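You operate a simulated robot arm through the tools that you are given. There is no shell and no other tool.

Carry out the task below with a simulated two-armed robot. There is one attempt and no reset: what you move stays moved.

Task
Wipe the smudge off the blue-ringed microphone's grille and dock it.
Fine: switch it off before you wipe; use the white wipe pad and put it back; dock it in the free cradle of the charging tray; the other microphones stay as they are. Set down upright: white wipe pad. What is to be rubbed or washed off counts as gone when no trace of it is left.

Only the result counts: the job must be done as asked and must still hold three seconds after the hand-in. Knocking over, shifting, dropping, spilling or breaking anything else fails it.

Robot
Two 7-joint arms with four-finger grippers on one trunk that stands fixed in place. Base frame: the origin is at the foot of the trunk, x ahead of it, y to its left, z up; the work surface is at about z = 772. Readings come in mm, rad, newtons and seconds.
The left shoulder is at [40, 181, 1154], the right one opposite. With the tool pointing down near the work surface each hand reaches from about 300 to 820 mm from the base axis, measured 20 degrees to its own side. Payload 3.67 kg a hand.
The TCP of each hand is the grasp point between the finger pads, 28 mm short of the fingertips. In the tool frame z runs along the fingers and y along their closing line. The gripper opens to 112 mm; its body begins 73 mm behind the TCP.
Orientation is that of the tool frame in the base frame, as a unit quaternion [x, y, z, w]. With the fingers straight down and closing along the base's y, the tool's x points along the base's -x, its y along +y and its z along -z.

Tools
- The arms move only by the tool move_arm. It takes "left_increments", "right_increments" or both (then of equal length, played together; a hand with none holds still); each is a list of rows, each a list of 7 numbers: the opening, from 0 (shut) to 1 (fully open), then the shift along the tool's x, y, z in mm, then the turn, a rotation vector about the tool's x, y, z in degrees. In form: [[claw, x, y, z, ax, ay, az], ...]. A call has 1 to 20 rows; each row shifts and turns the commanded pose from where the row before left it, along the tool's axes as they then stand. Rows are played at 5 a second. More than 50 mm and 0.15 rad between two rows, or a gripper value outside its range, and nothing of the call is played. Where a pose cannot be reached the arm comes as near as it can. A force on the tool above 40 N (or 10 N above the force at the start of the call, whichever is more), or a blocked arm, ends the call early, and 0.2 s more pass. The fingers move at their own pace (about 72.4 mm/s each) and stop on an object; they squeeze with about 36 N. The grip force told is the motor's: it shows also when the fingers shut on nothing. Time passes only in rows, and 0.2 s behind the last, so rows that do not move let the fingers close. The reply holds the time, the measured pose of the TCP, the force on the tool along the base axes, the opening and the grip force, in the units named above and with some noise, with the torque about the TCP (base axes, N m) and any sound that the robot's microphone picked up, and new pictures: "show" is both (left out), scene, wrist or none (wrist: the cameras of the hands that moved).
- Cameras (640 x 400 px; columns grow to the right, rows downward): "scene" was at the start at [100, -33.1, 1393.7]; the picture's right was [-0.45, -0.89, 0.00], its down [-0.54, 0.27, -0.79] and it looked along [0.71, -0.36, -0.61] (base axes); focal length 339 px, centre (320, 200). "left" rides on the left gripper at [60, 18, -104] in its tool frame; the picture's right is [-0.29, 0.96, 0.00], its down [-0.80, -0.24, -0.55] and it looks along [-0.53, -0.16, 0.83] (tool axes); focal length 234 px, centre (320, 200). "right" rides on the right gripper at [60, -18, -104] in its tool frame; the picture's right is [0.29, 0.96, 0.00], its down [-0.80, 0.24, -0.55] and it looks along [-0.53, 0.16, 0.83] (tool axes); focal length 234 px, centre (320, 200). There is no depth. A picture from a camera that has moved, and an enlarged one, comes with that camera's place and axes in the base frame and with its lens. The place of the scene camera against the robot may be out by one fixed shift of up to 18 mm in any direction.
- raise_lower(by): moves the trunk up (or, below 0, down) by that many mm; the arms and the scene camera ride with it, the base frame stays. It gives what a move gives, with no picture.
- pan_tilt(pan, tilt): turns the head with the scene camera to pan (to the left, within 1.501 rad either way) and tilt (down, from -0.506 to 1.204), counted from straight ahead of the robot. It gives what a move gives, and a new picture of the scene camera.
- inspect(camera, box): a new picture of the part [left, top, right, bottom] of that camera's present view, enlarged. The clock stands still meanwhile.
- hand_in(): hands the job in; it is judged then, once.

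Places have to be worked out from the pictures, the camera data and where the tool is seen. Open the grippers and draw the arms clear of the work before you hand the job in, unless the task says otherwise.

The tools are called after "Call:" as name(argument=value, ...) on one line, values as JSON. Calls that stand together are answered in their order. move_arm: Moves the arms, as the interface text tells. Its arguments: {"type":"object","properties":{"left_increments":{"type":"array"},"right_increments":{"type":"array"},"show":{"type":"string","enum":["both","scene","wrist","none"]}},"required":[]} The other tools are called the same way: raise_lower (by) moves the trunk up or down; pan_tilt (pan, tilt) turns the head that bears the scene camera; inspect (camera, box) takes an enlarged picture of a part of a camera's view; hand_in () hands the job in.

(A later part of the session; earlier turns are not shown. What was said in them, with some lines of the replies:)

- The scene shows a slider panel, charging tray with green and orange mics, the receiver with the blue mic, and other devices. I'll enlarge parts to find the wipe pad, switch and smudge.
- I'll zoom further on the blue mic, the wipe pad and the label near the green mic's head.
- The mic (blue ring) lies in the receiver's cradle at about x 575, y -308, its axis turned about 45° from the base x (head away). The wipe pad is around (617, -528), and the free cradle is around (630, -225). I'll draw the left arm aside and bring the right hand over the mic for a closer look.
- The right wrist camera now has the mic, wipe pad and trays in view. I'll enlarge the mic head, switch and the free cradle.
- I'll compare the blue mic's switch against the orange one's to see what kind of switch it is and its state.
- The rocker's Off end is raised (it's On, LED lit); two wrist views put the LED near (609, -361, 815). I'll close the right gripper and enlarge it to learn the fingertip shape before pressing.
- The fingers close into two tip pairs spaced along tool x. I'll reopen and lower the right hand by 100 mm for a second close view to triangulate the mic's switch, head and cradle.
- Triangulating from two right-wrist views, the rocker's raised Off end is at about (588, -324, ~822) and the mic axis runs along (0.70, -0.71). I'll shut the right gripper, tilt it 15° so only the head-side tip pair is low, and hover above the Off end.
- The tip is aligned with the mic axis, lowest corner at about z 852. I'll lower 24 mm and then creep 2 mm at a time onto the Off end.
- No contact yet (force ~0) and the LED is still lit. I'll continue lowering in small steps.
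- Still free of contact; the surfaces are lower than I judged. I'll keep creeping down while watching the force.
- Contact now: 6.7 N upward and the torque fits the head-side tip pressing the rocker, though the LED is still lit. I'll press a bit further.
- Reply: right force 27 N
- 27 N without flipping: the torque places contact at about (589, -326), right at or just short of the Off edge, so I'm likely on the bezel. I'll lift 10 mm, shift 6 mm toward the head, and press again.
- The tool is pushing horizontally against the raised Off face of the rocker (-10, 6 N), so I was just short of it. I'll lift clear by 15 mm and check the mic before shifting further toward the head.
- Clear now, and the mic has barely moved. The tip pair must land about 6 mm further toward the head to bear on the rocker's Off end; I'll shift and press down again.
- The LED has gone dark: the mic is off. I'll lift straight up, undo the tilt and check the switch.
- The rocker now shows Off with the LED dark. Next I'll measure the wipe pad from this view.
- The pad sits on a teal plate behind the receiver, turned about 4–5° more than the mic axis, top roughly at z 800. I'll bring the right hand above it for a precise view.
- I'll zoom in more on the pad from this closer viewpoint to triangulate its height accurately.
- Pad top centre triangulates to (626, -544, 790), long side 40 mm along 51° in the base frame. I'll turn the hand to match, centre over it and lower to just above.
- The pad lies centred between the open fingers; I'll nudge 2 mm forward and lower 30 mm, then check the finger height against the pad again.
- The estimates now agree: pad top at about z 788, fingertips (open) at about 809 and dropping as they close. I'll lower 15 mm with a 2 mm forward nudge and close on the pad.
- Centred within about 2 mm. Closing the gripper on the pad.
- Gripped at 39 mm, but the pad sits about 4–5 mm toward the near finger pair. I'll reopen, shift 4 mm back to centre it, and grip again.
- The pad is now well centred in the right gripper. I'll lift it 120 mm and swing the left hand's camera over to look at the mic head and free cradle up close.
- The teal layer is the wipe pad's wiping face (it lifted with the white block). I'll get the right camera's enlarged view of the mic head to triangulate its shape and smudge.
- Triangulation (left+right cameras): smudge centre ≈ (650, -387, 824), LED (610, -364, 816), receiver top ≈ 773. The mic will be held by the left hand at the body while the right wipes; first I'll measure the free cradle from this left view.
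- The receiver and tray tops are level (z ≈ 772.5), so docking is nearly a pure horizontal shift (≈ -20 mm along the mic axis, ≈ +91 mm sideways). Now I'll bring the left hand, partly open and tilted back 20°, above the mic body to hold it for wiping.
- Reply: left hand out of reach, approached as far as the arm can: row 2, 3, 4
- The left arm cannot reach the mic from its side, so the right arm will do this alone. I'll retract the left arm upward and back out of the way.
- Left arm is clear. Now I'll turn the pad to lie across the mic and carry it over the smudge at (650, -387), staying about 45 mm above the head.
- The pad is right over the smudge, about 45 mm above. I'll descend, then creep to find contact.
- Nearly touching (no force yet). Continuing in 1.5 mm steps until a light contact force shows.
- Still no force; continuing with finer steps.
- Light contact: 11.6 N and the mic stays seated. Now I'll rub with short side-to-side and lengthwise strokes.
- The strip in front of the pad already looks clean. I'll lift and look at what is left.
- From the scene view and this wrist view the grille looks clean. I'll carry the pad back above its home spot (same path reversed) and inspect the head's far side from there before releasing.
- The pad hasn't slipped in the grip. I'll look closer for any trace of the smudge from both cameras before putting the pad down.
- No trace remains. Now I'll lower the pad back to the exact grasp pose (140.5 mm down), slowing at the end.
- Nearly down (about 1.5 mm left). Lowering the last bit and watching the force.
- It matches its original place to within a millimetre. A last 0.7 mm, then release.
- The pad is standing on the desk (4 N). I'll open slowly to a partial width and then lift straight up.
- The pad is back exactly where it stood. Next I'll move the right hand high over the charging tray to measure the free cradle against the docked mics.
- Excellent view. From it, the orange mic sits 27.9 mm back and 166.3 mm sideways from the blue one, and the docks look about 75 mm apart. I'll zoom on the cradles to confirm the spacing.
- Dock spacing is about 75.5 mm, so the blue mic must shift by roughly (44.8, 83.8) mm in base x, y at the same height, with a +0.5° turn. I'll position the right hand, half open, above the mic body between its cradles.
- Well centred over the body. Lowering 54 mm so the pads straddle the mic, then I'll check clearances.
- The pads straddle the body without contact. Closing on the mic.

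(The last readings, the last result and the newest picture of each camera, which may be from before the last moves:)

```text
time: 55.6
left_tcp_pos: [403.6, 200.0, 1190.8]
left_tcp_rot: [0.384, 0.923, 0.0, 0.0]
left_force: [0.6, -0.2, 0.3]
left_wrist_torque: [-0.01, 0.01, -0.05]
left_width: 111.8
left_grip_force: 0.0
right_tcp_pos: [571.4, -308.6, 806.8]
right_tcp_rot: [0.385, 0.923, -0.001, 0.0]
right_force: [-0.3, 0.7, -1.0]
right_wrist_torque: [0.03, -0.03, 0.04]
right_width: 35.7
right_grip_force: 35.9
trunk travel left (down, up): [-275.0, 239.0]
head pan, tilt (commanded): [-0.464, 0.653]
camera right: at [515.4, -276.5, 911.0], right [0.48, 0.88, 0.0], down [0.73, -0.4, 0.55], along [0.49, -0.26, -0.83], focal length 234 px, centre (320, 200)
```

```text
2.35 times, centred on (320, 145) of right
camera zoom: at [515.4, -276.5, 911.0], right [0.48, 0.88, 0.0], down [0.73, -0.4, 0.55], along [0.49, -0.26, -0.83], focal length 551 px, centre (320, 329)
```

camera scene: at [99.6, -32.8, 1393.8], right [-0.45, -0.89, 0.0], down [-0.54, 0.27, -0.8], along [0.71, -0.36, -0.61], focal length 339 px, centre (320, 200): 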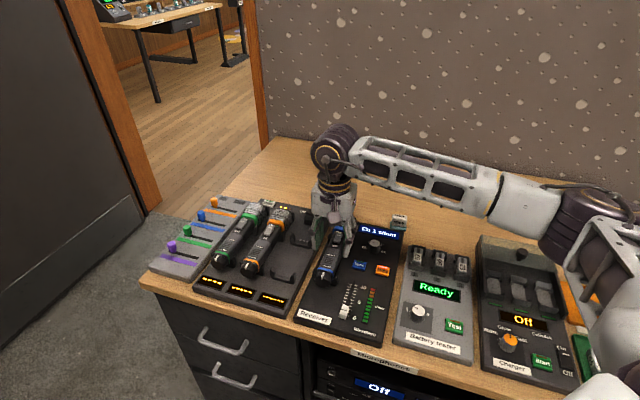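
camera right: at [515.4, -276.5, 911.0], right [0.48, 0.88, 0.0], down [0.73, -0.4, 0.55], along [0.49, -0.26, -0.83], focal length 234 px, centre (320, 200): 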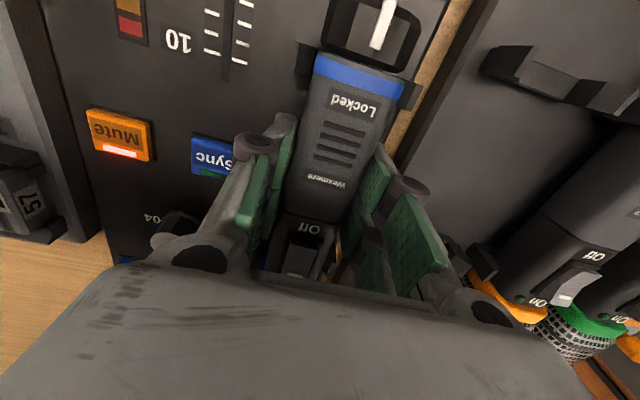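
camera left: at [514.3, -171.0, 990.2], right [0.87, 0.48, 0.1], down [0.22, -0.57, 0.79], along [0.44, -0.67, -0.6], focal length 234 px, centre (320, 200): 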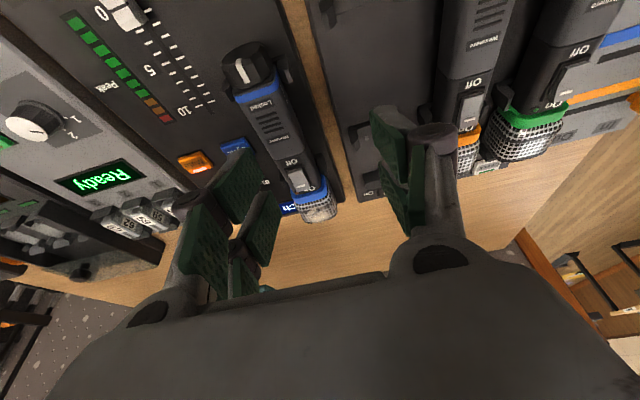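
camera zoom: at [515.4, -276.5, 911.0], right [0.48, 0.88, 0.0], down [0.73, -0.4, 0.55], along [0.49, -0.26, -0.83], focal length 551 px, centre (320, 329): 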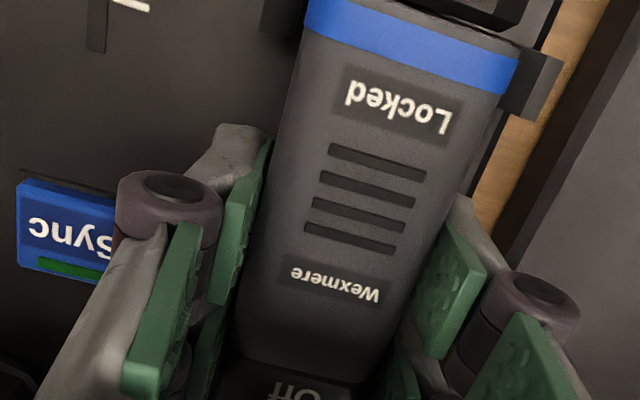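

Firmly gripped at 35.7 mm. Lifting straight up 50 mm and checking the mic's attitude.

Call:
move_arm(right_increments=[[0, 0, 0, -4, 0, 0, 0], [0, 0, 0, -8, 0, 0, 0], [0, 0, 0, -15, 0, 0, 0], [0, 0, 0, -23, 0, 0, 0], [0, 0, 0, 0, 0, 0, 0]], show="both")

Call:
inspect(camera="scene", box=[290, 190, 390, 290])

Call:
inspect(camera="right", box=[220, 60, 420, 230])

```text
time: 56.8
left_tcp_pos: [404.7, 201.0, 1191.8]
left_tcp_rot: [0.385, 0.923, 0.001, 0.0]
left_force: [0.1, 0.3, -0.4]
left_wrist_torque: [-0.01, -0.03, -0.04]
left_width: 112.1
left_grip_force: 0.1
right_tcp_pos: [571.3, -307.9, 855.8]
right_tcp_rot: [0.385, 0.923, 0.001, -0.001]
right_force: [0.8, -0.6, -3.7]
right_wrist_torque: [0.13, 0.05, 0.02]
right_width: 35.9
right_grip_force: 36.4
trunk travel left (down, up): [-275.0, 239.0]
head pan, tilt (commanded): [-0.464, 0.653]
camera scene: at [100.7, -33.4, 1393.6], right [-0.45, -0.89, 0.0], down [-0.54, 0.27, -0.79], along [0.71, -0.36, -0.61], focal length 339 px, centre (320, 200)
camera right: at [516.0, -277.4, 960.8], right [0.48, 0.88, 0.0], down [0.73, -0.4, 0.55], along [0.49, -0.26, -0.83], focal length 234 px, centre (320, 200)
```

scene: 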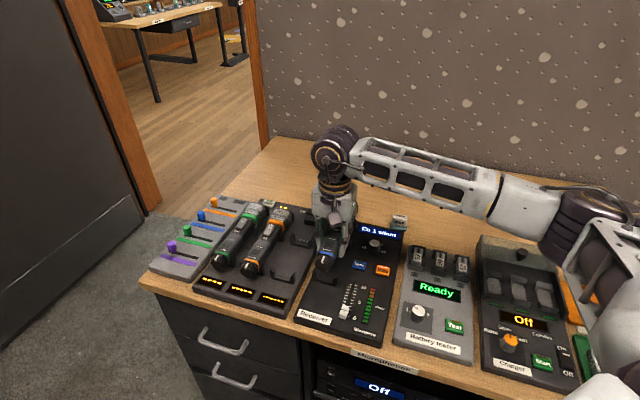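
right: 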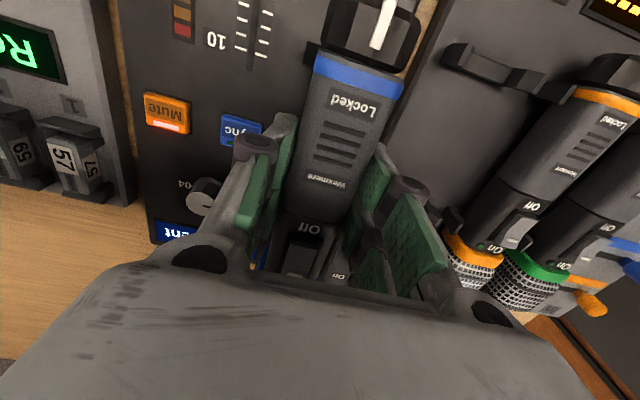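

```text
4.00 times, centred on (340, 240) of scene
camera zoom: at [100.7, -33.4, 1393.6], right [-0.45, -0.89, 0.0], down [-0.54, 0.27, -0.79], along [0.71, -0.36, -0.61], focal length 1357 px, centre (240, 40)
```

zoom: 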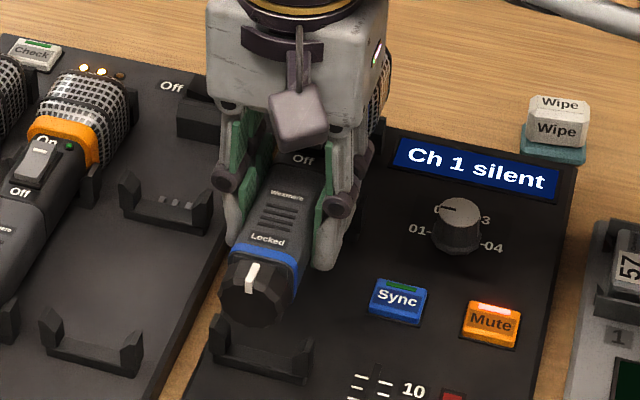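

```text
2.35 times, centred on (320, 145) of right
camera zoom: at [516.0, -277.4, 960.8], right [0.48, 0.88, 0.0], down [0.73, -0.4, 0.55], along [0.49, -0.26, -0.83], focal length 551 px, centre (320, 329)
```

zoom: 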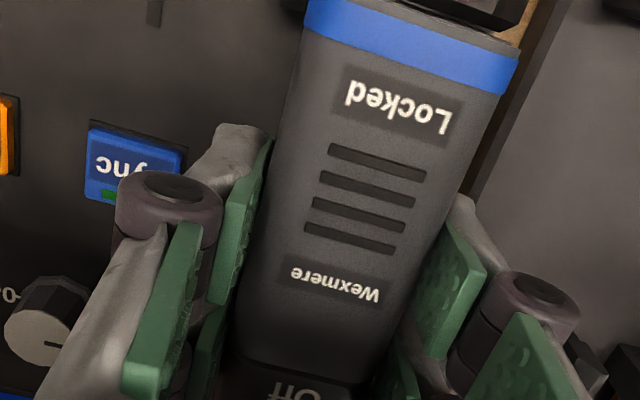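

The mic came out cleanly and hasn't slipped (weight ≈ 3.7 N). Now I'll carry it over the free cradle at this height.

Call:
move_arm(right_increments=[[0, 9.27, 30.2, 0, 0, 0, 0], [0, 9.27, 30.2, 0, 0, 0, 0], [0, 9.27, 30.2, 0, 0, 0, 0], [0, 0, 0, 0, 0, 0, -0.3], [0, 0, 0, 0, 0, 0, 0]], show="both")

Call:
inspect(camera="scene", box=[240, 190, 340, 300])

Call:
inspect(camera="right", box=[220, 0, 480, 230])

```text
time: 58.0
left_tcp_pos: [405.0, 201.8, 1192.4]
left_tcp_rot: [0.385, 0.923, 0.0, 0.001]
left_force: [0.3, 0.6, -0.8]
left_wrist_torque: [0.02, 0.0, 0.02]
left_width: 111.9
left_grip_force: 0.0
right_tcp_pos: [616.8, -224.4, 858.4]
right_tcp_rot: [0.382, 0.924, 0.0, 0.001]
right_force: [-0.1, 0.3, -3.8]
right_wrist_torque: [0.13, 0.12, 0.0]
right_width: 35.7
right_grip_force: 35.9
trunk travel left (down, up): [-275.0, 239.0]
head pan, tilt (commanded): [-0.464, 0.653]
camera scene: at [100.6, -32.9, 1393.6], right [-0.45, -0.89, 0.0], down [-0.54, 0.27, -0.79], along [0.71, -0.36, -0.61], focal length 339 px, centre (320, 200)
camera right: at [560.8, -193.2, 961.2], right [0.47, 0.88, 0.0], down [0.73, -0.39, 0.55], along [0.49, -0.26, -0.83], focal length 234 px, centre (320, 200)
```

scene: 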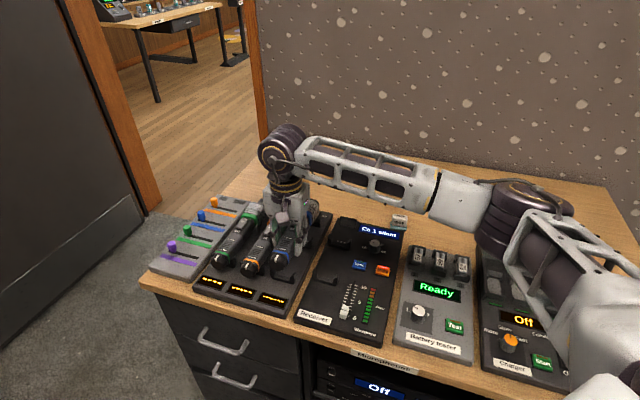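
right: 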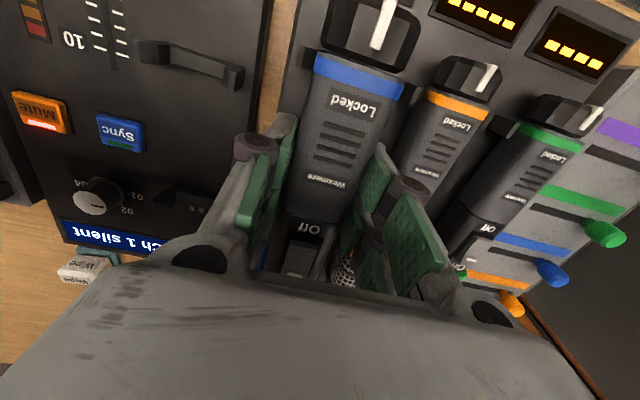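

```text
3.64 times, centred on (290, 245) of scene
camera zoom: at [100.6, -32.9, 1393.6], right [-0.45, -0.89, 0.0], down [-0.54, 0.27, -0.79], along [0.71, -0.36, -0.61], focal length 1234 px, centre (429, 36)
```

zoom: 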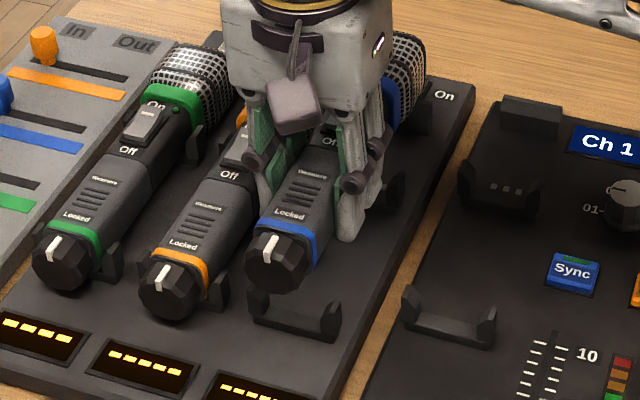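

```text
1.74 times, centred on (350, 115) of right
camera zoom: at [560.8, -193.2, 961.2], right [0.47, 0.88, 0.0], down [0.73, -0.39, 0.55], along [0.49, -0.26, -0.83], focal length 407 px, centre (268, 348)
```

zoom: 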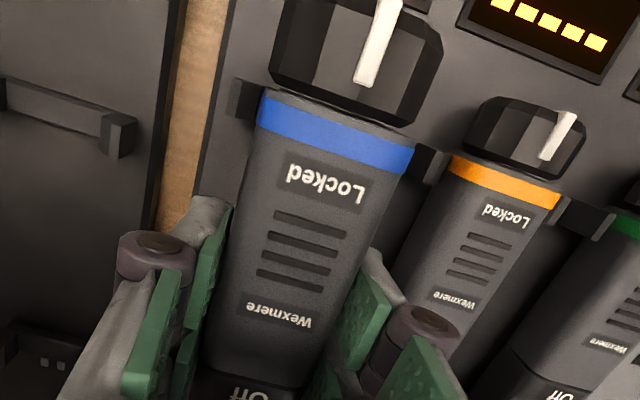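

Relative to the orange mic, the blue one is now about 76 mm sideways and level along the axis — on target. Lowering 28 mm, then inspecting the prongs.

Call:
move_arm(right_increments=[[0, 0, 0, 14, 0, 0, 0], [0, 0, 0, 14, 0, 0, 0], [0, 0, 0, 0, 0, 0, 0]], show="wrist")

Call:
inspect(camera="scene", box=[270, 200, 340, 290])

Call:
inspect(camera="right", box=[260, 0, 420, 110])

```text
time: 58.8
left_tcp_pos: [404.3, 201.1, 1190.6]
left_tcp_rot: [0.384, 0.923, 0.0, 0.0]
left_force: [-0.1, -1.1, 0.4]
left_wrist_torque: [-0.01, -0.03, -0.01]
left_width: 112.1
left_grip_force: 0.1
right_tcp_pos: [615.5, -226.1, 829.3]
right_tcp_rot: [0.382, 0.924, 0.001, -0.001]
right_force: [0.4, -0.4, -3.7]
right_wrist_torque: [0.14, 0.11, -0.05]
right_width: 35.8
right_grip_force: 35.6
trunk travel left (down, up): [-275.0, 239.0]
head pan, tilt (commanded): [-0.464, 0.653]
camera right: at [560.1, -193.8, 932.8], right [0.47, 0.88, 0.0], down [0.73, -0.39, 0.55], along [0.49, -0.26, -0.83], focal length 234 px, centre (320, 200)
```

right: 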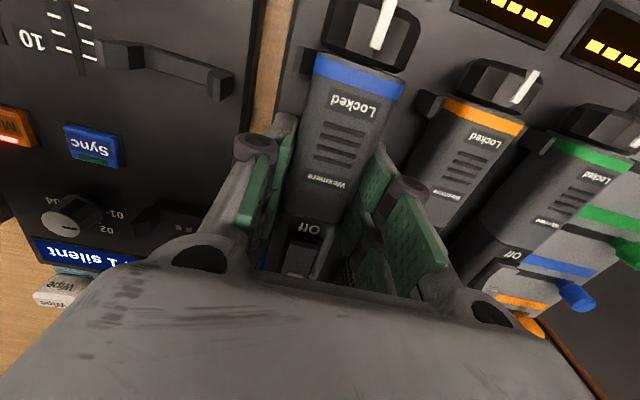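

```text
4.44 times, centred on (305, 245) of scene
camera zoom: at [100.3, -33.1, 1393.7], right [-0.45, -0.89, 0.0], down [-0.54, 0.27, -0.79], along [0.71, -0.36, -0.61], focal length 1508 px, centre (387, 0)
```

zoom: 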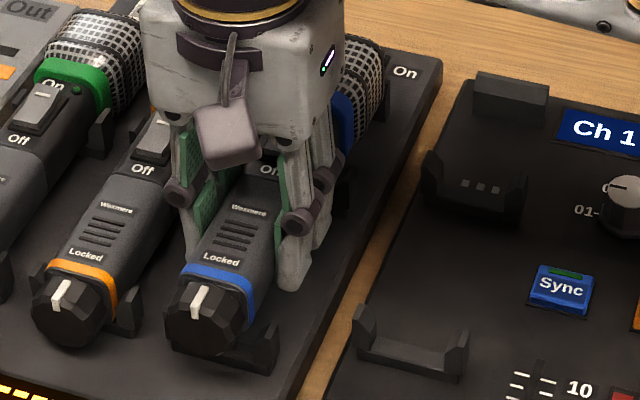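

```text
3.64 times, centred on (340, 55) of right
camera zoom: at [560.1, -193.8, 932.8], right [0.47, 0.88, 0.0], down [0.73, -0.39, 0.55], along [0.49, -0.26, -0.83], focal length 852 px, centre (247, 727)
```

zoom: 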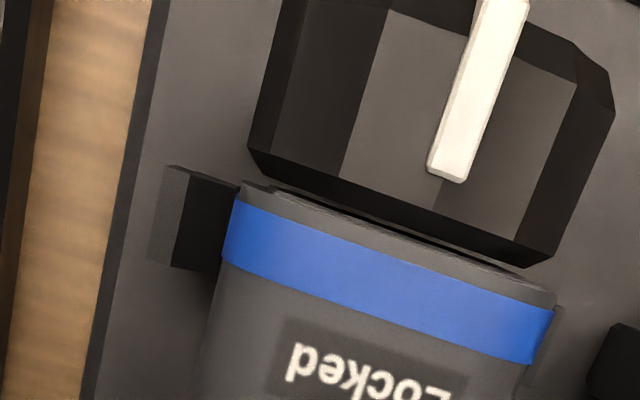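

Measuring the tail prongs against the gripper: they're centred about 1–1.5 mm to the +n side of the mic, while the axial position fits. I'll shift 1.2 mm sideways and lower another 14 mm into the prongs, watching the force.

Call:
move_arm(right_increments=[[0, 0, 1.2, 0, 0, 0, 0], [0, 0, 0, 7, 0, 0, 0], [0, 0, 0, 4, 0, 0, 0], [0, 0, 0, 3, 0, 0, 0], [0, 0, 0, 0, 0, 0, 0]], show="wrist")

Call:
inspect(camera="scene", box=[270, 200, 340, 290])

Call:
inspect(camera="right", box=[260, 0, 420, 110])

```text
time: 60.0
left_tcp_pos: [403.5, 201.2, 1191.0]
left_tcp_rot: [0.384, 0.923, 0.0, 0.0]
left_force: [0.1, -0.3, -0.9]
left_wrist_torque: [0.03, 0.02, -0.01]
left_width: 112.2
left_grip_force: 0.1
right_tcp_pos: [617.0, -223.3, 815.7]
right_tcp_rot: [0.382, 0.924, 0.0, -0.002]
right_force: [-1.2, 0.1, -3.1]
right_wrist_torque: [0.14, 0.17, -0.03]
right_width: 35.9
right_grip_force: 35.8
trunk travel left (down, up): [-275.0, 239.0]
head pan, tilt (commanded): [-0.464, 0.653]
camera right: at [561.0, -193.0, 918.8], right [0.47, 0.88, 0.0], down [0.73, -0.39, 0.55], along [0.49, -0.26, -0.83], focal length 234 px, centre (320, 200)
```

right: 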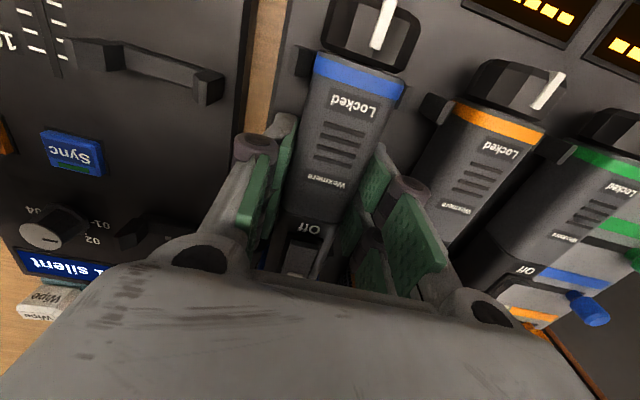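

```text
4.44 times, centred on (305, 245) of scene
camera zoom: at [100.5, -33.1, 1393.6], right [-0.45, -0.89, 0.0], down [-0.54, 0.27, -0.79], along [0.71, -0.36, -0.61], focal length 1508 px, centre (387, 0)
```

zoom: 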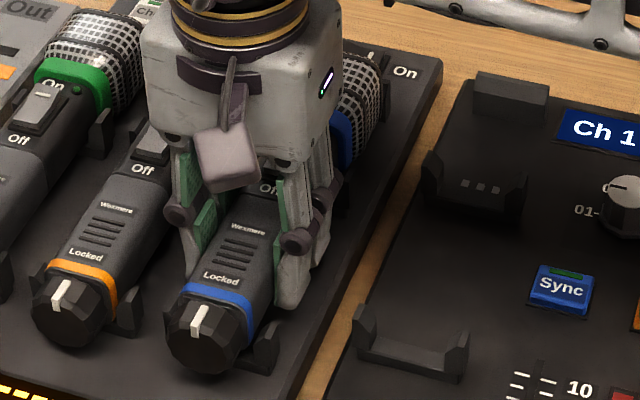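

```text
3.64 times, centred on (340, 55) of right
camera zoom: at [561.0, -193.0, 918.8], right [0.47, 0.88, 0.0], down [0.73, -0.39, 0.55], along [0.49, -0.26, -0.83], focal length 852 px, centre (247, 727)
```

zoom: 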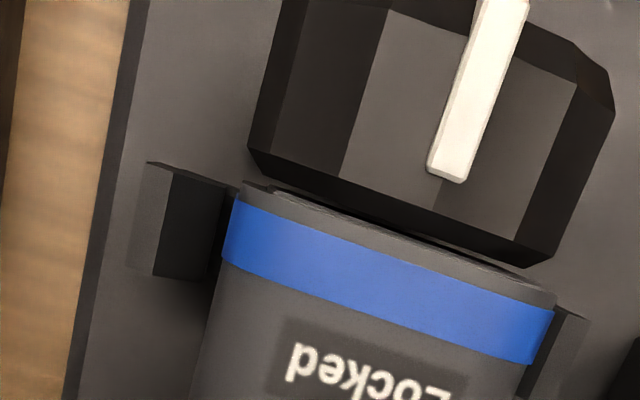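

The prongs are now symmetric about the mic to within half a millimetre. Lowering the remaining ~8 mm in small steps.

Call:
move_arm(right_increments=[[0, 0, 0, 3, 0, 0, 0], [0, 0, 0, 2, 0, 0, 0], [0, 0, 0, 1.5, 0, 0, 0], [0, 0, 0, 0, 0, 0, 0]], show="none")

Call:
inspect(camera="scene", box=[270, 200, 340, 290])

```text
time: 61.0
left_tcp_pos: [404.2, 202.1, 1191.5]
left_tcp_rot: [0.385, 0.923, 0.0, 0.0]
left_force: [-0.1, -0.7, 0.1]
left_wrist_torque: [0.0, 0.02, -0.01]
left_width: 112.3
left_grip_force: 0.1
right_tcp_pos: [617.4, -223.7, 809.1]
right_tcp_rot: [0.382, 0.924, 0.0, -0.001]
right_force: [0.5, 0.3, -4.3]
right_wrist_torque: [0.1, 0.11, -0.02]
right_width: 36.0
right_grip_force: 35.9
trunk travel left (down, up): [-275.0, 239.0]
head pan, tilt (commanded): [-0.464, 0.653]
```

```text
4.44 times, centred on (305, 245) of scene
camera zoom: at [100.5, -33.1, 1393.6], right [-0.45, -0.89, 0.0], down [-0.54, 0.27, -0.79], along [0.71, -0.36, -0.61], focal length 1508 px, centre (387, 0)
```

zoom: 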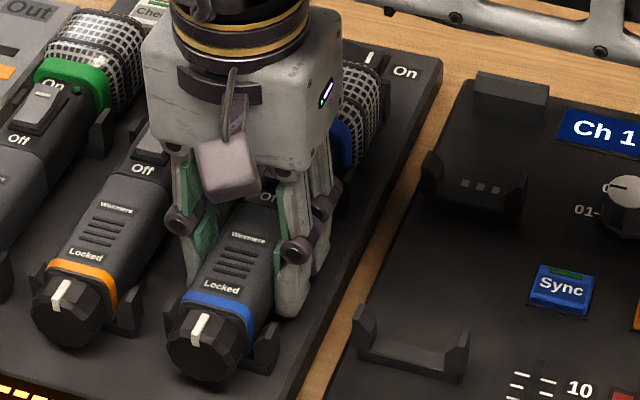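

Still carrying the full weight; continuing the last millimetres.

Call:
move_arm(right_increments=[[0, 0, 0, 0.8, 0, 0, 0], [0, 0, 0, 0.7, 0, 0, 0], [0, 0, 0, 0, 0, 0, 0]], show="none")

```text
time: 61.8
left_tcp_pos: [404.6, 201.9, 1191.1]
left_tcp_rot: [0.384, 0.923, 0.0, 0.0]
left_force: [-0.2, 0.4, 0.1]
left_wrist_torque: [0.04, 0.0, 0.0]
left_width: 111.9
left_grip_force: 0.0
right_tcp_pos: [616.8, -224.3, 807.6]
right_tcp_rot: [0.381, 0.925, 0.0, 0.001]
right_force: [0.5, -0.3, -2.9]
right_wrist_torque: [0.11, 0.11, -0.01]
right_width: 35.6
right_grip_force: 35.9
trunk travel left (down, up): [-275.0, 239.0]
head pan, tilt (commanded): [-0.464, 0.653]
```

Now exactly back at the grasp height; the load is just starting to shift (-2.9 N). A few more 0.6 mm steps until it seats.

Call:
move_arm(right_increments=[[0, 0, 0, 0.6, 0, 0, 0], [0, 0, 0, 0.6, 0, 0, 0], [0, 0, 0, 0, 0, 0, 0]], show="wrist")

Call:
inspect(camera="right", box=[260, 0, 420, 110])

Call:
inspect(camera="scene", box=[270, 200, 340, 290])

```text
time: 62.6
left_tcp_pos: [403.5, 200.6, 1191.0]
left_tcp_rot: [0.385, 0.923, 0.001, 0.0]
left_force: [0.3, -0.2, -0.1]
left_wrist_torque: [0.01, -0.01, -0.01]
left_width: 111.7
left_grip_force: 0.1
right_tcp_pos: [616.6, -223.8, 807.6]
right_tcp_rot: [0.382, 0.924, 0.001, 0.0]
right_force: [0.3, -1.3, 4.0]
right_wrist_torque: [-0.01, 0.2, 0.1]
right_width: 35.6
right_grip_force: 36.0
trunk travel left (down, up): [-275.0, 239.0]
head pan, tilt (commanded): [-0.464, 0.653]
camera right: at [561.0, -193.0, 910.9], right [0.47, 0.88, 0.0], down [0.73, -0.39, 0.55], along [0.49, -0.26, -0.83], focal length 234 px, centre (320, 200)
```

right: 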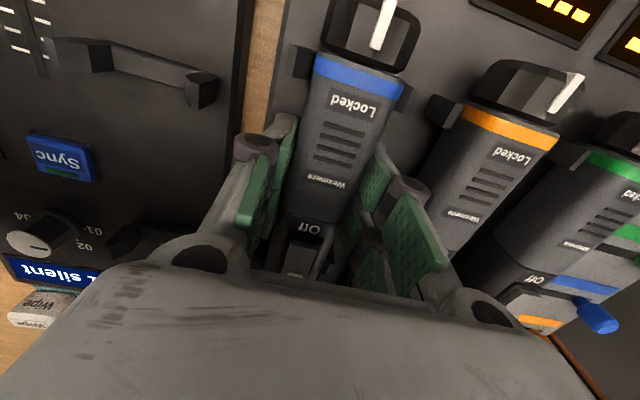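

```text
3.64 times, centred on (340, 55) of right
camera zoom: at [561.0, -193.0, 910.9], right [0.47, 0.88, 0.0], down [0.73, -0.39, 0.55], along [0.49, -0.26, -0.83], focal length 852 px, centre (247, 727)
```

zoom: 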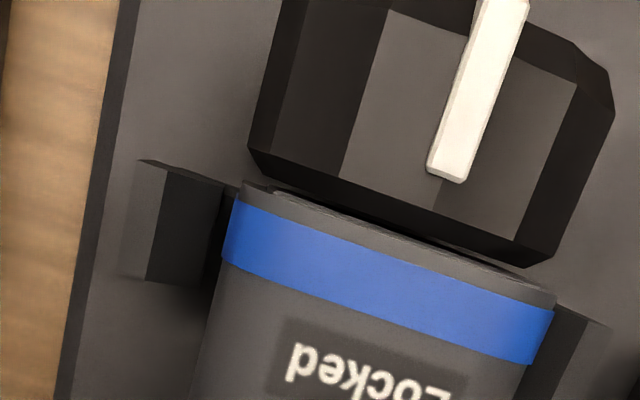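

```text
4.44 times, centred on (305, 245) of scene
camera zoom: at [99.8, -33.0, 1393.8], right [-0.45, -0.89, 0.0], down [-0.54, 0.27, -0.79], along [0.71, -0.36, -0.61], focal length 1508 px, centre (387, 0)
```

zoom: 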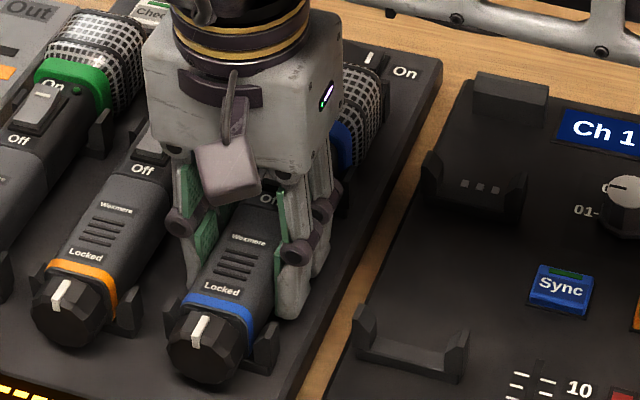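

The load is on the cradle now (+4 N): the mic is seated. I'll open the fingers a little and lift straight out.

Call:
move_arm(right_increments=[[0.38, 0, 0, 0, 0, 0, 0], [0.46, 0, 0, 0, 0, 0, 0], [0.46, 0, 0, 0, 0, 0, 0], [0.46, 0, 0, -10, 0, 0, 0], [0.46, 0, 0, -25, 0, 0, 0], [0.46, 0, 0, -40, 0, 0, 0], [0.46, 0, 0, -40, 0, 0, 0], [0.46, 0, 0, 0, 0, 0, 0]], show="both")

Call:
inspect(camera="scene", box=[220, 190, 340, 310])

Call:
inspect(camera="right", box=[260, 0, 440, 240])

```text
time: 64.4
left_tcp_pos: [403.5, 200.8, 1190.8]
left_tcp_rot: [0.384, 0.923, -0.001, 0.0]
left_force: [0.4, -0.2, 0.1]
left_wrist_torque: [-0.02, 0.02, -0.01]
left_width: 111.8
left_grip_force: 0.1
right_tcp_pos: [617.2, -223.9, 922.7]
right_tcp_rot: [0.382, 0.924, 0.001, 0.0]
right_force: [-0.1, -0.2, 0.9]
right_wrist_torque: [-0.02, -0.02, 0.0]
right_width: 51.5
right_grip_force: 0.0
trunk travel left (down, up): [-275.0, 239.0]
head pan, tilt (commanded): [-0.464, 0.653]
camera scene: at [100.5, -33.2, 1393.6], right [-0.45, -0.89, 0.0], down [-0.54, 0.27, -0.79], along [0.71, -0.36, -0.61], focal length 339 px, centre (320, 200)
camera right: at [561.6, -193.5, 1026.4], right [0.47, 0.88, 0.0], down [0.73, -0.39, 0.55], along [0.49, -0.26, -0.83], focal length 234 px, centre (320, 200)
```

scene: 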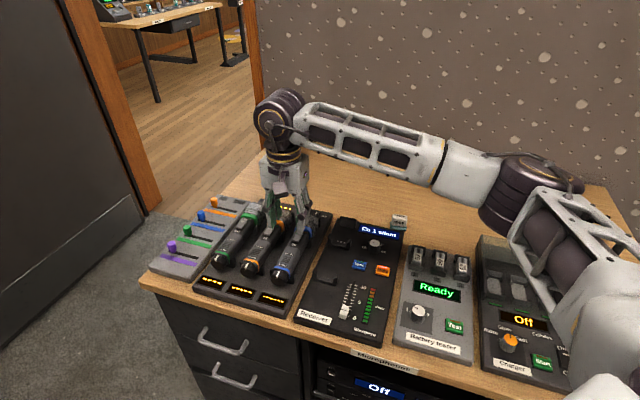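
right: 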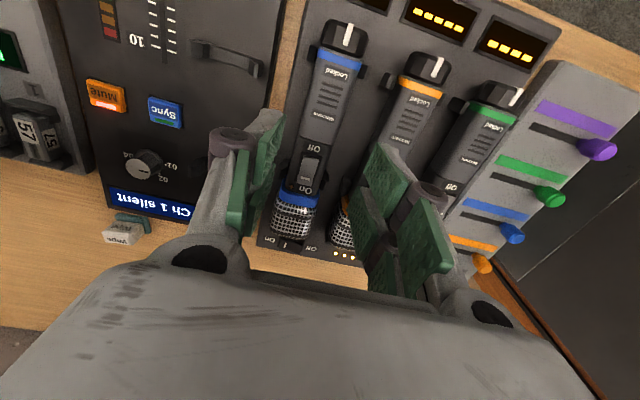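

```text
3.33 times, centred on (280, 250) of scene
camera zoom: at [100.5, -33.2, 1393.6], right [-0.45, -0.89, 0.0], down [-0.54, 0.27, -0.79], along [0.71, -0.36, -0.61], focal length 1131 px, centre (453, 33)
```

zoom: 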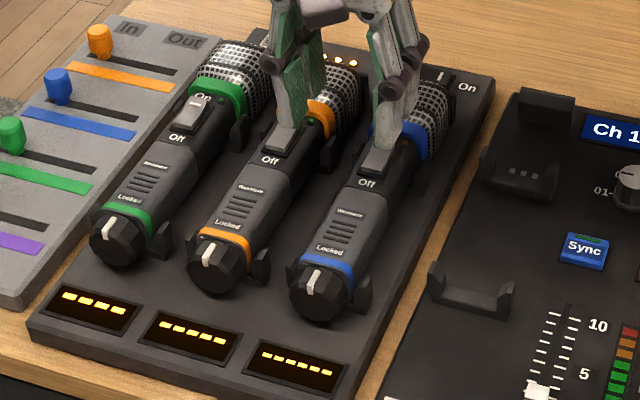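

```text
1.67 times, centred on (350, 120) of right
camera zoom: at [561.6, -193.5, 1026.4], right [0.47, 0.88, 0.0], down [0.73, -0.39, 0.55], along [0.49, -0.26, -0.83], focal length 390 px, centre (270, 333)
```

zoom: 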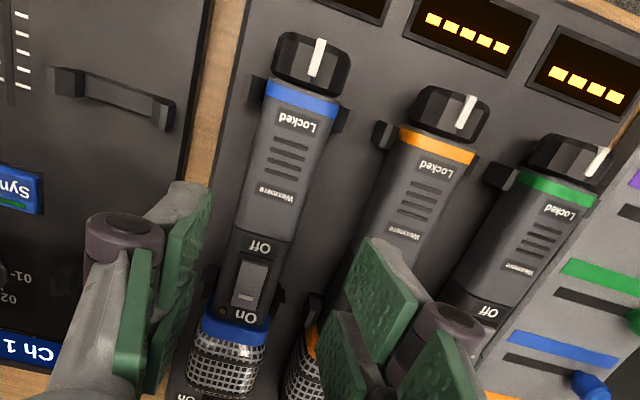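

The blue mic rests in the free cradle. I'll lift the hand higher and check the seating and the tray's indicator lights.

Call:
move_arm(right_increments=[[0.46, 0, 0, -45, 0, 0, 0], [1, 0, 0, -45, 0, 0, 0], [1, 0, -20, -15, 0, 0, 0], [1, 0, 0, 0, 0, 0, 0], [1, 0, 0, 0, 0, 0, 0]], show="wrist")

Call:
inspect(camera="right", box=[220, 0, 420, 125])

Call:
inspect(camera="right", box=[250, 110, 410, 225])

Call:
inspect(camera="scene", box=[235, 190, 335, 290])

```text
time: 65.6
left_tcp_pos: [404.2, 201.1, 1191.1]
left_tcp_rot: [0.385, 0.923, 0.0, 0.0]
left_force: [-0.4, -0.1, 0.2]
left_wrist_torque: [0.04, 0.03, 0.01]
left_width: 112.0
left_grip_force: 0.0
right_tcp_pos: [601.9, -236.6, 1027.3]
right_tcp_rot: [0.382, 0.924, 0.0, 0.0]
right_force: [-0.6, -0.2, 0.7]
right_wrist_torque: [0.01, -0.01, -0.02]
right_width: 112.2
right_grip_force: 0.0
trunk travel left (down, up): [-275.0, 239.0]
head pan, tilt (commanded): [-0.464, 0.653]
camera right: at [546.6, -206.6, 1130.2], right [0.47, 0.88, 0.0], down [0.73, -0.39, 0.55], along [0.49, -0.26, -0.83], focal length 234 px, centre (320, 200)
```

right: 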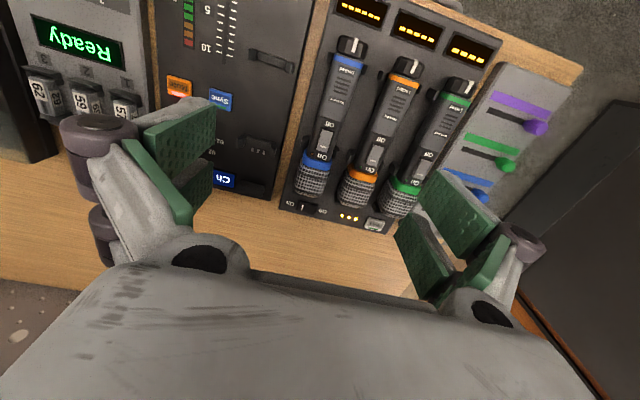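

```text
3.20 times, centred on (320, 62) of right
camera zoom: at [546.6, -206.6, 1130.2], right [0.47, 0.88, 0.0], down [0.73, -0.39, 0.55], along [0.49, -0.26, -0.83], focal length 749 px, centre (320, 640)
```

zoom: 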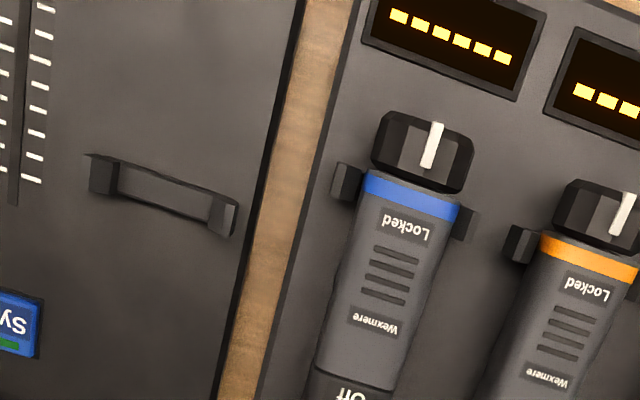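

```text
3.48 times, centred on (330, 168) of right
camera zoom: at [546.6, -206.6, 1130.2], right [0.47, 0.88, 0.0], down [0.73, -0.39, 0.55], along [0.49, -0.26, -0.83], focal length 814 px, centre (285, 313)
```

zoom: 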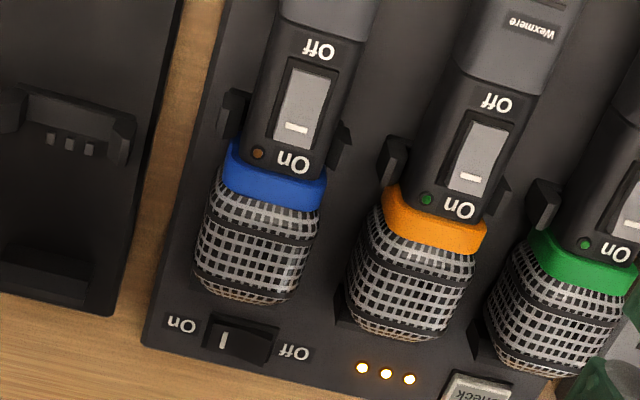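

```text
4.00 times, centred on (285, 240) of scene
camera zoom: at [100.0, -33.1, 1393.7], right [-0.45, -0.89, 0.0], down [-0.54, 0.27, -0.79], along [0.71, -0.36, -0.61], focal length 1357 px, centre (460, 40)
```

zoom: 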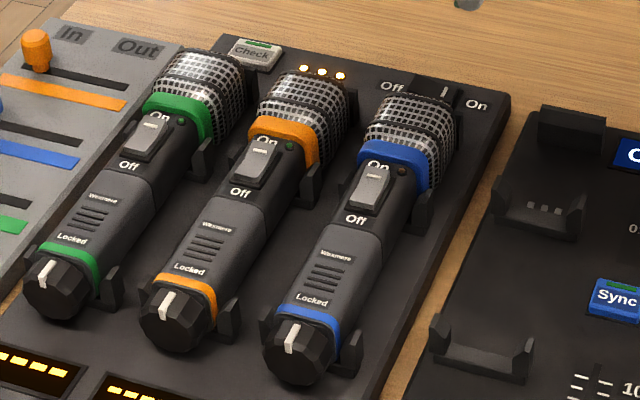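

All three tray lights are now lit, the switch is Off, and the mic lies level and aligned with its neighbours (75.9 mm pitch, <1 mm axial error). I'll retract the right arm to its starting area and take a final look.

Call:
move_arm(right_increments=[[1, 7.1, -45.6, -5.9, 0, 0, 0], [1, 7.1, -45.6, -5.9, 0, 0, 0], [1, 7.1, -45.6, -5.9, 0, 0, 0], [1, 7.1, -45.6, -5.9, 0, 0, 0], [1, 7.1, -45.6, -5.9, 0, 0, 0], [1, 7.1, -45.6, -5.9, 0, 0, 0], [1, 7.1, -45.6, -5.9, 0, 0, 0], [1, 7.1, -45.6, -5.9, 0, 0, 0], [1, 0, 0, 0, 0, 0, 0]], show="both")

Call:
inspect(camera="scene", box=[270, 195, 330, 245])

Call:
inspect(camera="scene", box=[140, 180, 440, 350])

```text
time: 67.6
left_tcp_pos: [403.6, 201.9, 1190.7]
left_tcp_rot: [0.384, 0.923, 0.0, 0.001]
left_force: [0.1, 0.6, 0.2]
left_wrist_torque: [-0.01, 0.01, 0.01]
left_width: 112.2
left_grip_force: 0.1
right_tcp_pos: [306.3, -454.9, 1074.4]
right_tcp_rot: [0.381, 0.925, 0.0, -0.001]
right_force: [-0.1, -0.1, -0.4]
right_wrist_torque: [0.01, 0.03, -0.02]
right_width: 112.1
right_grip_force: 0.1
trunk travel left (down, up): [-275.0, 239.0]
head pan, tilt (commanded): [-0.464, 0.653]
camera scene: at [100.6, -32.9, 1393.6], right [-0.45, -0.89, 0.0], down [-0.54, 0.27, -0.79], along [0.71, -0.36, -0.61], focal length 339 px, centre (320, 200)
camera right: at [250.5, -424.9, 1177.6], right [0.47, 0.88, 0.0], down [0.73, -0.39, 0.55], along [0.49, -0.26, -0.83], focal length 234 px, centre (320, 200)
```

scene: 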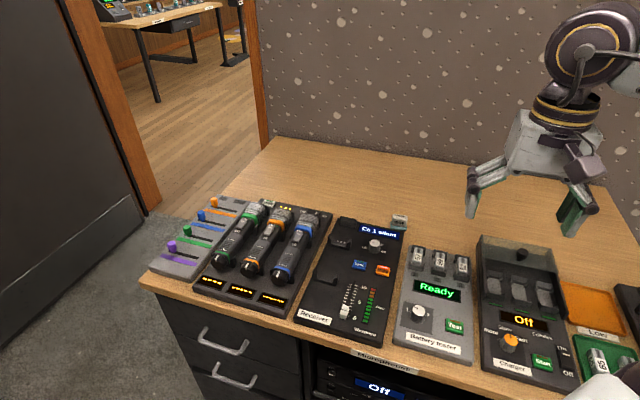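
right: 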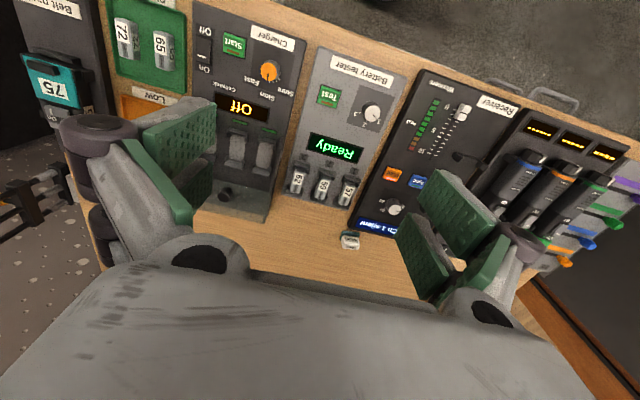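

```text
8.00 times, centred on (300, 220) of scene
camera zoom: at [100.6, -32.9, 1393.6], right [-0.45, -0.89, 0.0], down [-0.54, 0.27, -0.79], along [0.71, -0.36, -0.61], focal length 2714 px, centre (480, 40)
```

zoom: 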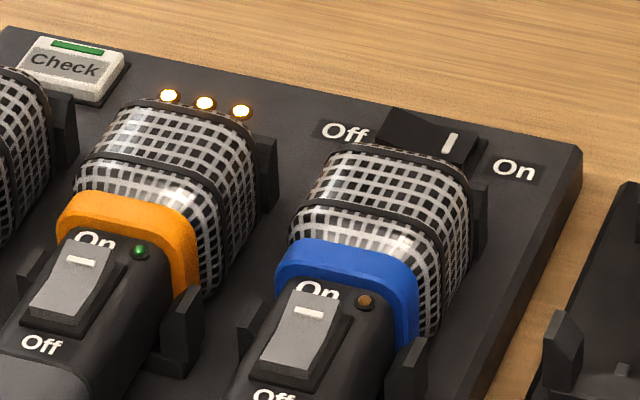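

```text
2.13 times, centred on (290, 265) of scene
camera zoom: at [100.6, -32.9, 1393.6], right [-0.45, -0.89, 0.0], down [-0.54, 0.27, -0.79], along [0.71, -0.36, -0.61], focal length 724 px, centre (384, 61)
```

zoom: 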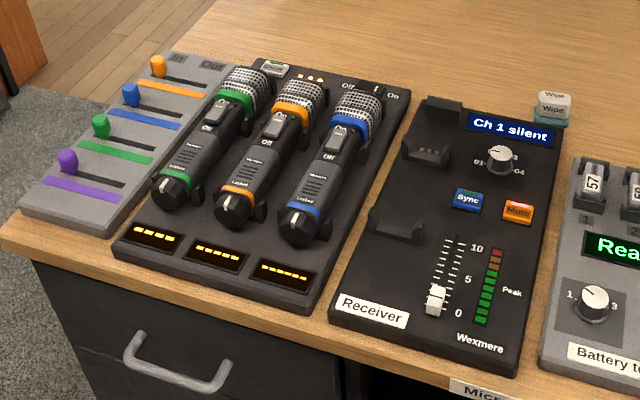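

Everything looks in place. As a last check I'll view the mic head from the left hand's camera for any leftover trace on its other side.

Call:
move_arm(left_increments=[[1, -30, 0, 0, 0, 0, 0], [1, -30, 0, 0, 0, 0, 0], [1, -30, 0, 0, 0, 0, 0], [1, -30, 0, 0, 0, 0, 0], [1, 0, 0, 0, 0, 0, 0]], show="wrist")

```text
time: 68.8
left_tcp_pos: [487.1, 118.5, 1191.6]
left_tcp_rot: [0.385, 0.923, -0.001, 0.001]
left_force: [0.1, 0.5, -0.8]
left_wrist_torque: [-0.01, -0.01, 0.0]
left_width: 111.8
left_grip_force: 0.1
right_tcp_pos: [304.2, -455.1, 1075.5]
right_tcp_rot: [0.382, 0.924, 0.0, 0.001]
right_force: [-1.0, 0.8, -0.2]
right_wrist_torque: [-0.03, -0.04, -0.01]
right_width: 112.3
right_grip_force: 0.0
trunk travel left (down, up): [-275.0, 239.0]
head pan, tilt (commanded): [-0.464, 0.653]
camera left: at [457.5, 173.6, 1295.5], right [0.88, 0.47, 0.0], down [0.39, -0.73, 0.56], along [0.26, -0.49, -0.83], focal length 234 px, centre (320, 200)
```

left: 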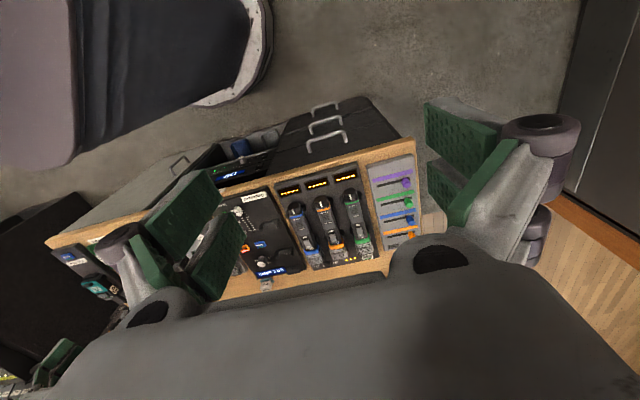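

Call:
inspect(camera="left", box=[295, 240, 345, 275])

Call:
inspect(camera="left", box=[210, 170, 430, 300])

```text
11.43 times, centred on (320, 258) of left
camera zoom: at [457.5, 173.6, 1295.5], right [0.88, 0.47, 0.0], down [0.39, -0.73, 0.56], along [0.26, -0.49, -0.83], focal length 2676 px, centre (320, -457)
```

zoom: 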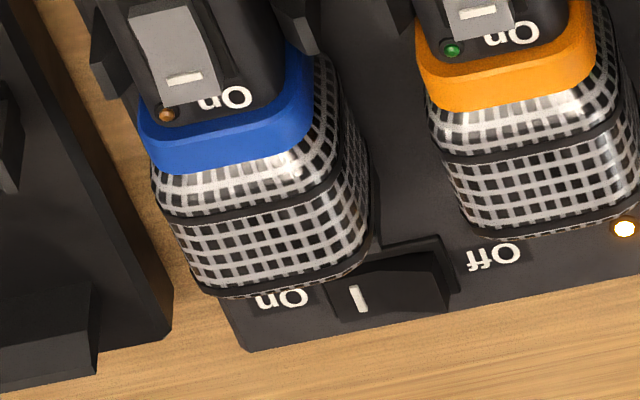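

```text
2.91 times, centred on (320, 235) of left
camera zoom: at [457.5, 173.6, 1295.5], right [0.88, 0.47, 0.0], down [0.39, -0.73, 0.56], along [0.26, -0.49, -0.83], focal length 681 px, centre (320, 98)
```

zoom: 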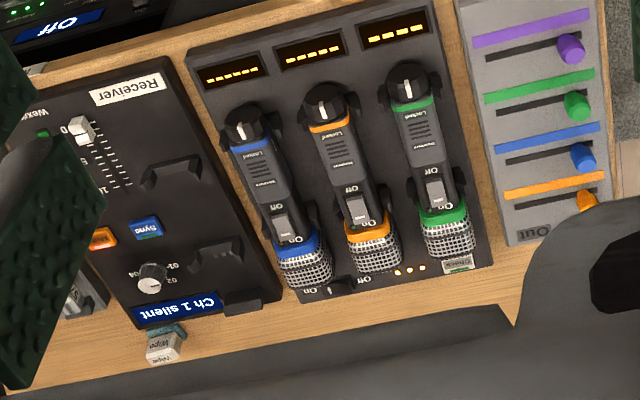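

The grille is clean from the left side too, and the mic, pad and other mics sit properly. I'll draw the left arm back once more before handing in.

Call:
move_arm(left_increments=[[1, 30, 0, 0, 0, 0, 0], [1, 30, 0, 0, 0, 0, 0], [1, 30, 0, 0, 0, 0, 0], [1, 30, 0, 0, 0, 0, 0], [1, 0, 0, 0, 0, 0, 0], [1, 0, 0, 0, 0, 0, 0]], show="scene")

```text
time: 70.2
left_tcp_pos: [403.0, 202.3, 1192.5]
left_tcp_rot: [0.384, 0.923, 0.0, 0.0]
left_force: [0.0, 0.7, 0.0]
left_wrist_torque: [-0.03, -0.01, -0.01]
left_width: 111.8
left_grip_force: 0.1
right_tcp_pos: [305.9, -455.7, 1074.4]
right_tcp_rot: [0.382, 0.924, 0.0, 0.0]
right_force: [0.5, -0.2, 0.0]
right_wrist_torque: [-0.02, 0.02, -0.02]
right_width: 112.0
right_grip_force: 0.0
trunk travel left (down, up): [-275.0, 239.0]
head pan, tilt (commanded): [-0.464, 0.653]
camera scene: at [99.7, -32.7, 1393.7], right [-0.45, -0.89, 0.0], down [-0.54, 0.27, -0.8], along [0.71, -0.36, -0.61], focal length 339 px, centre (320, 200)
```

scene: 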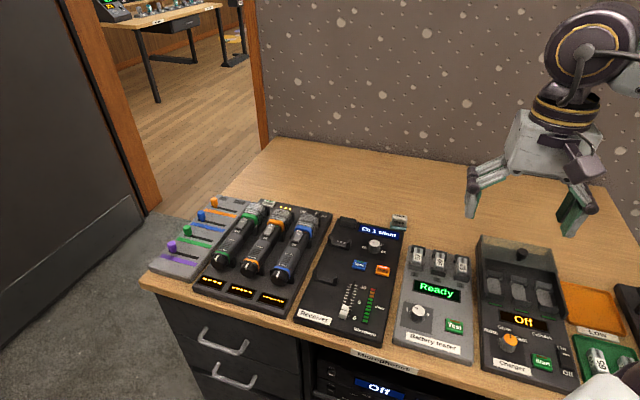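

Both arms are clear with grippers open. The mic is off, wiped clean and docked, and the pad is back upright in its place. Handing in.

Call:
hand_in()

```text
The job is handed in.
```

The blue-ringed microphone is switched off, wiped clean and docked in the free cradle of the charging tray. I've handed the job in, but no verdict has come back yet.

- **Switch:** I pressed the rocker to Off before wiping, and the light on the mic went dark. My first press missed the rocker and nudged the mic about a millimetre forward in the receiver's cradle, which did no harm.
- **Smudge:** I rubbed the grille with the white wipe pad until none of the cameras showed any trace. I did not look at the underside of the head.
- **Wipe pad:** it is standing upright where I found it, within about a millimetre.
- **Docking:** the mic lies level and in line with its neighbours, and all three lights on the tray are now lit.
- **Everything else:** the orange and green microphones were not touched. The receiver and the other devices look unmoved in the final pictures.

Both grippers are open and both arms are clear of the work.
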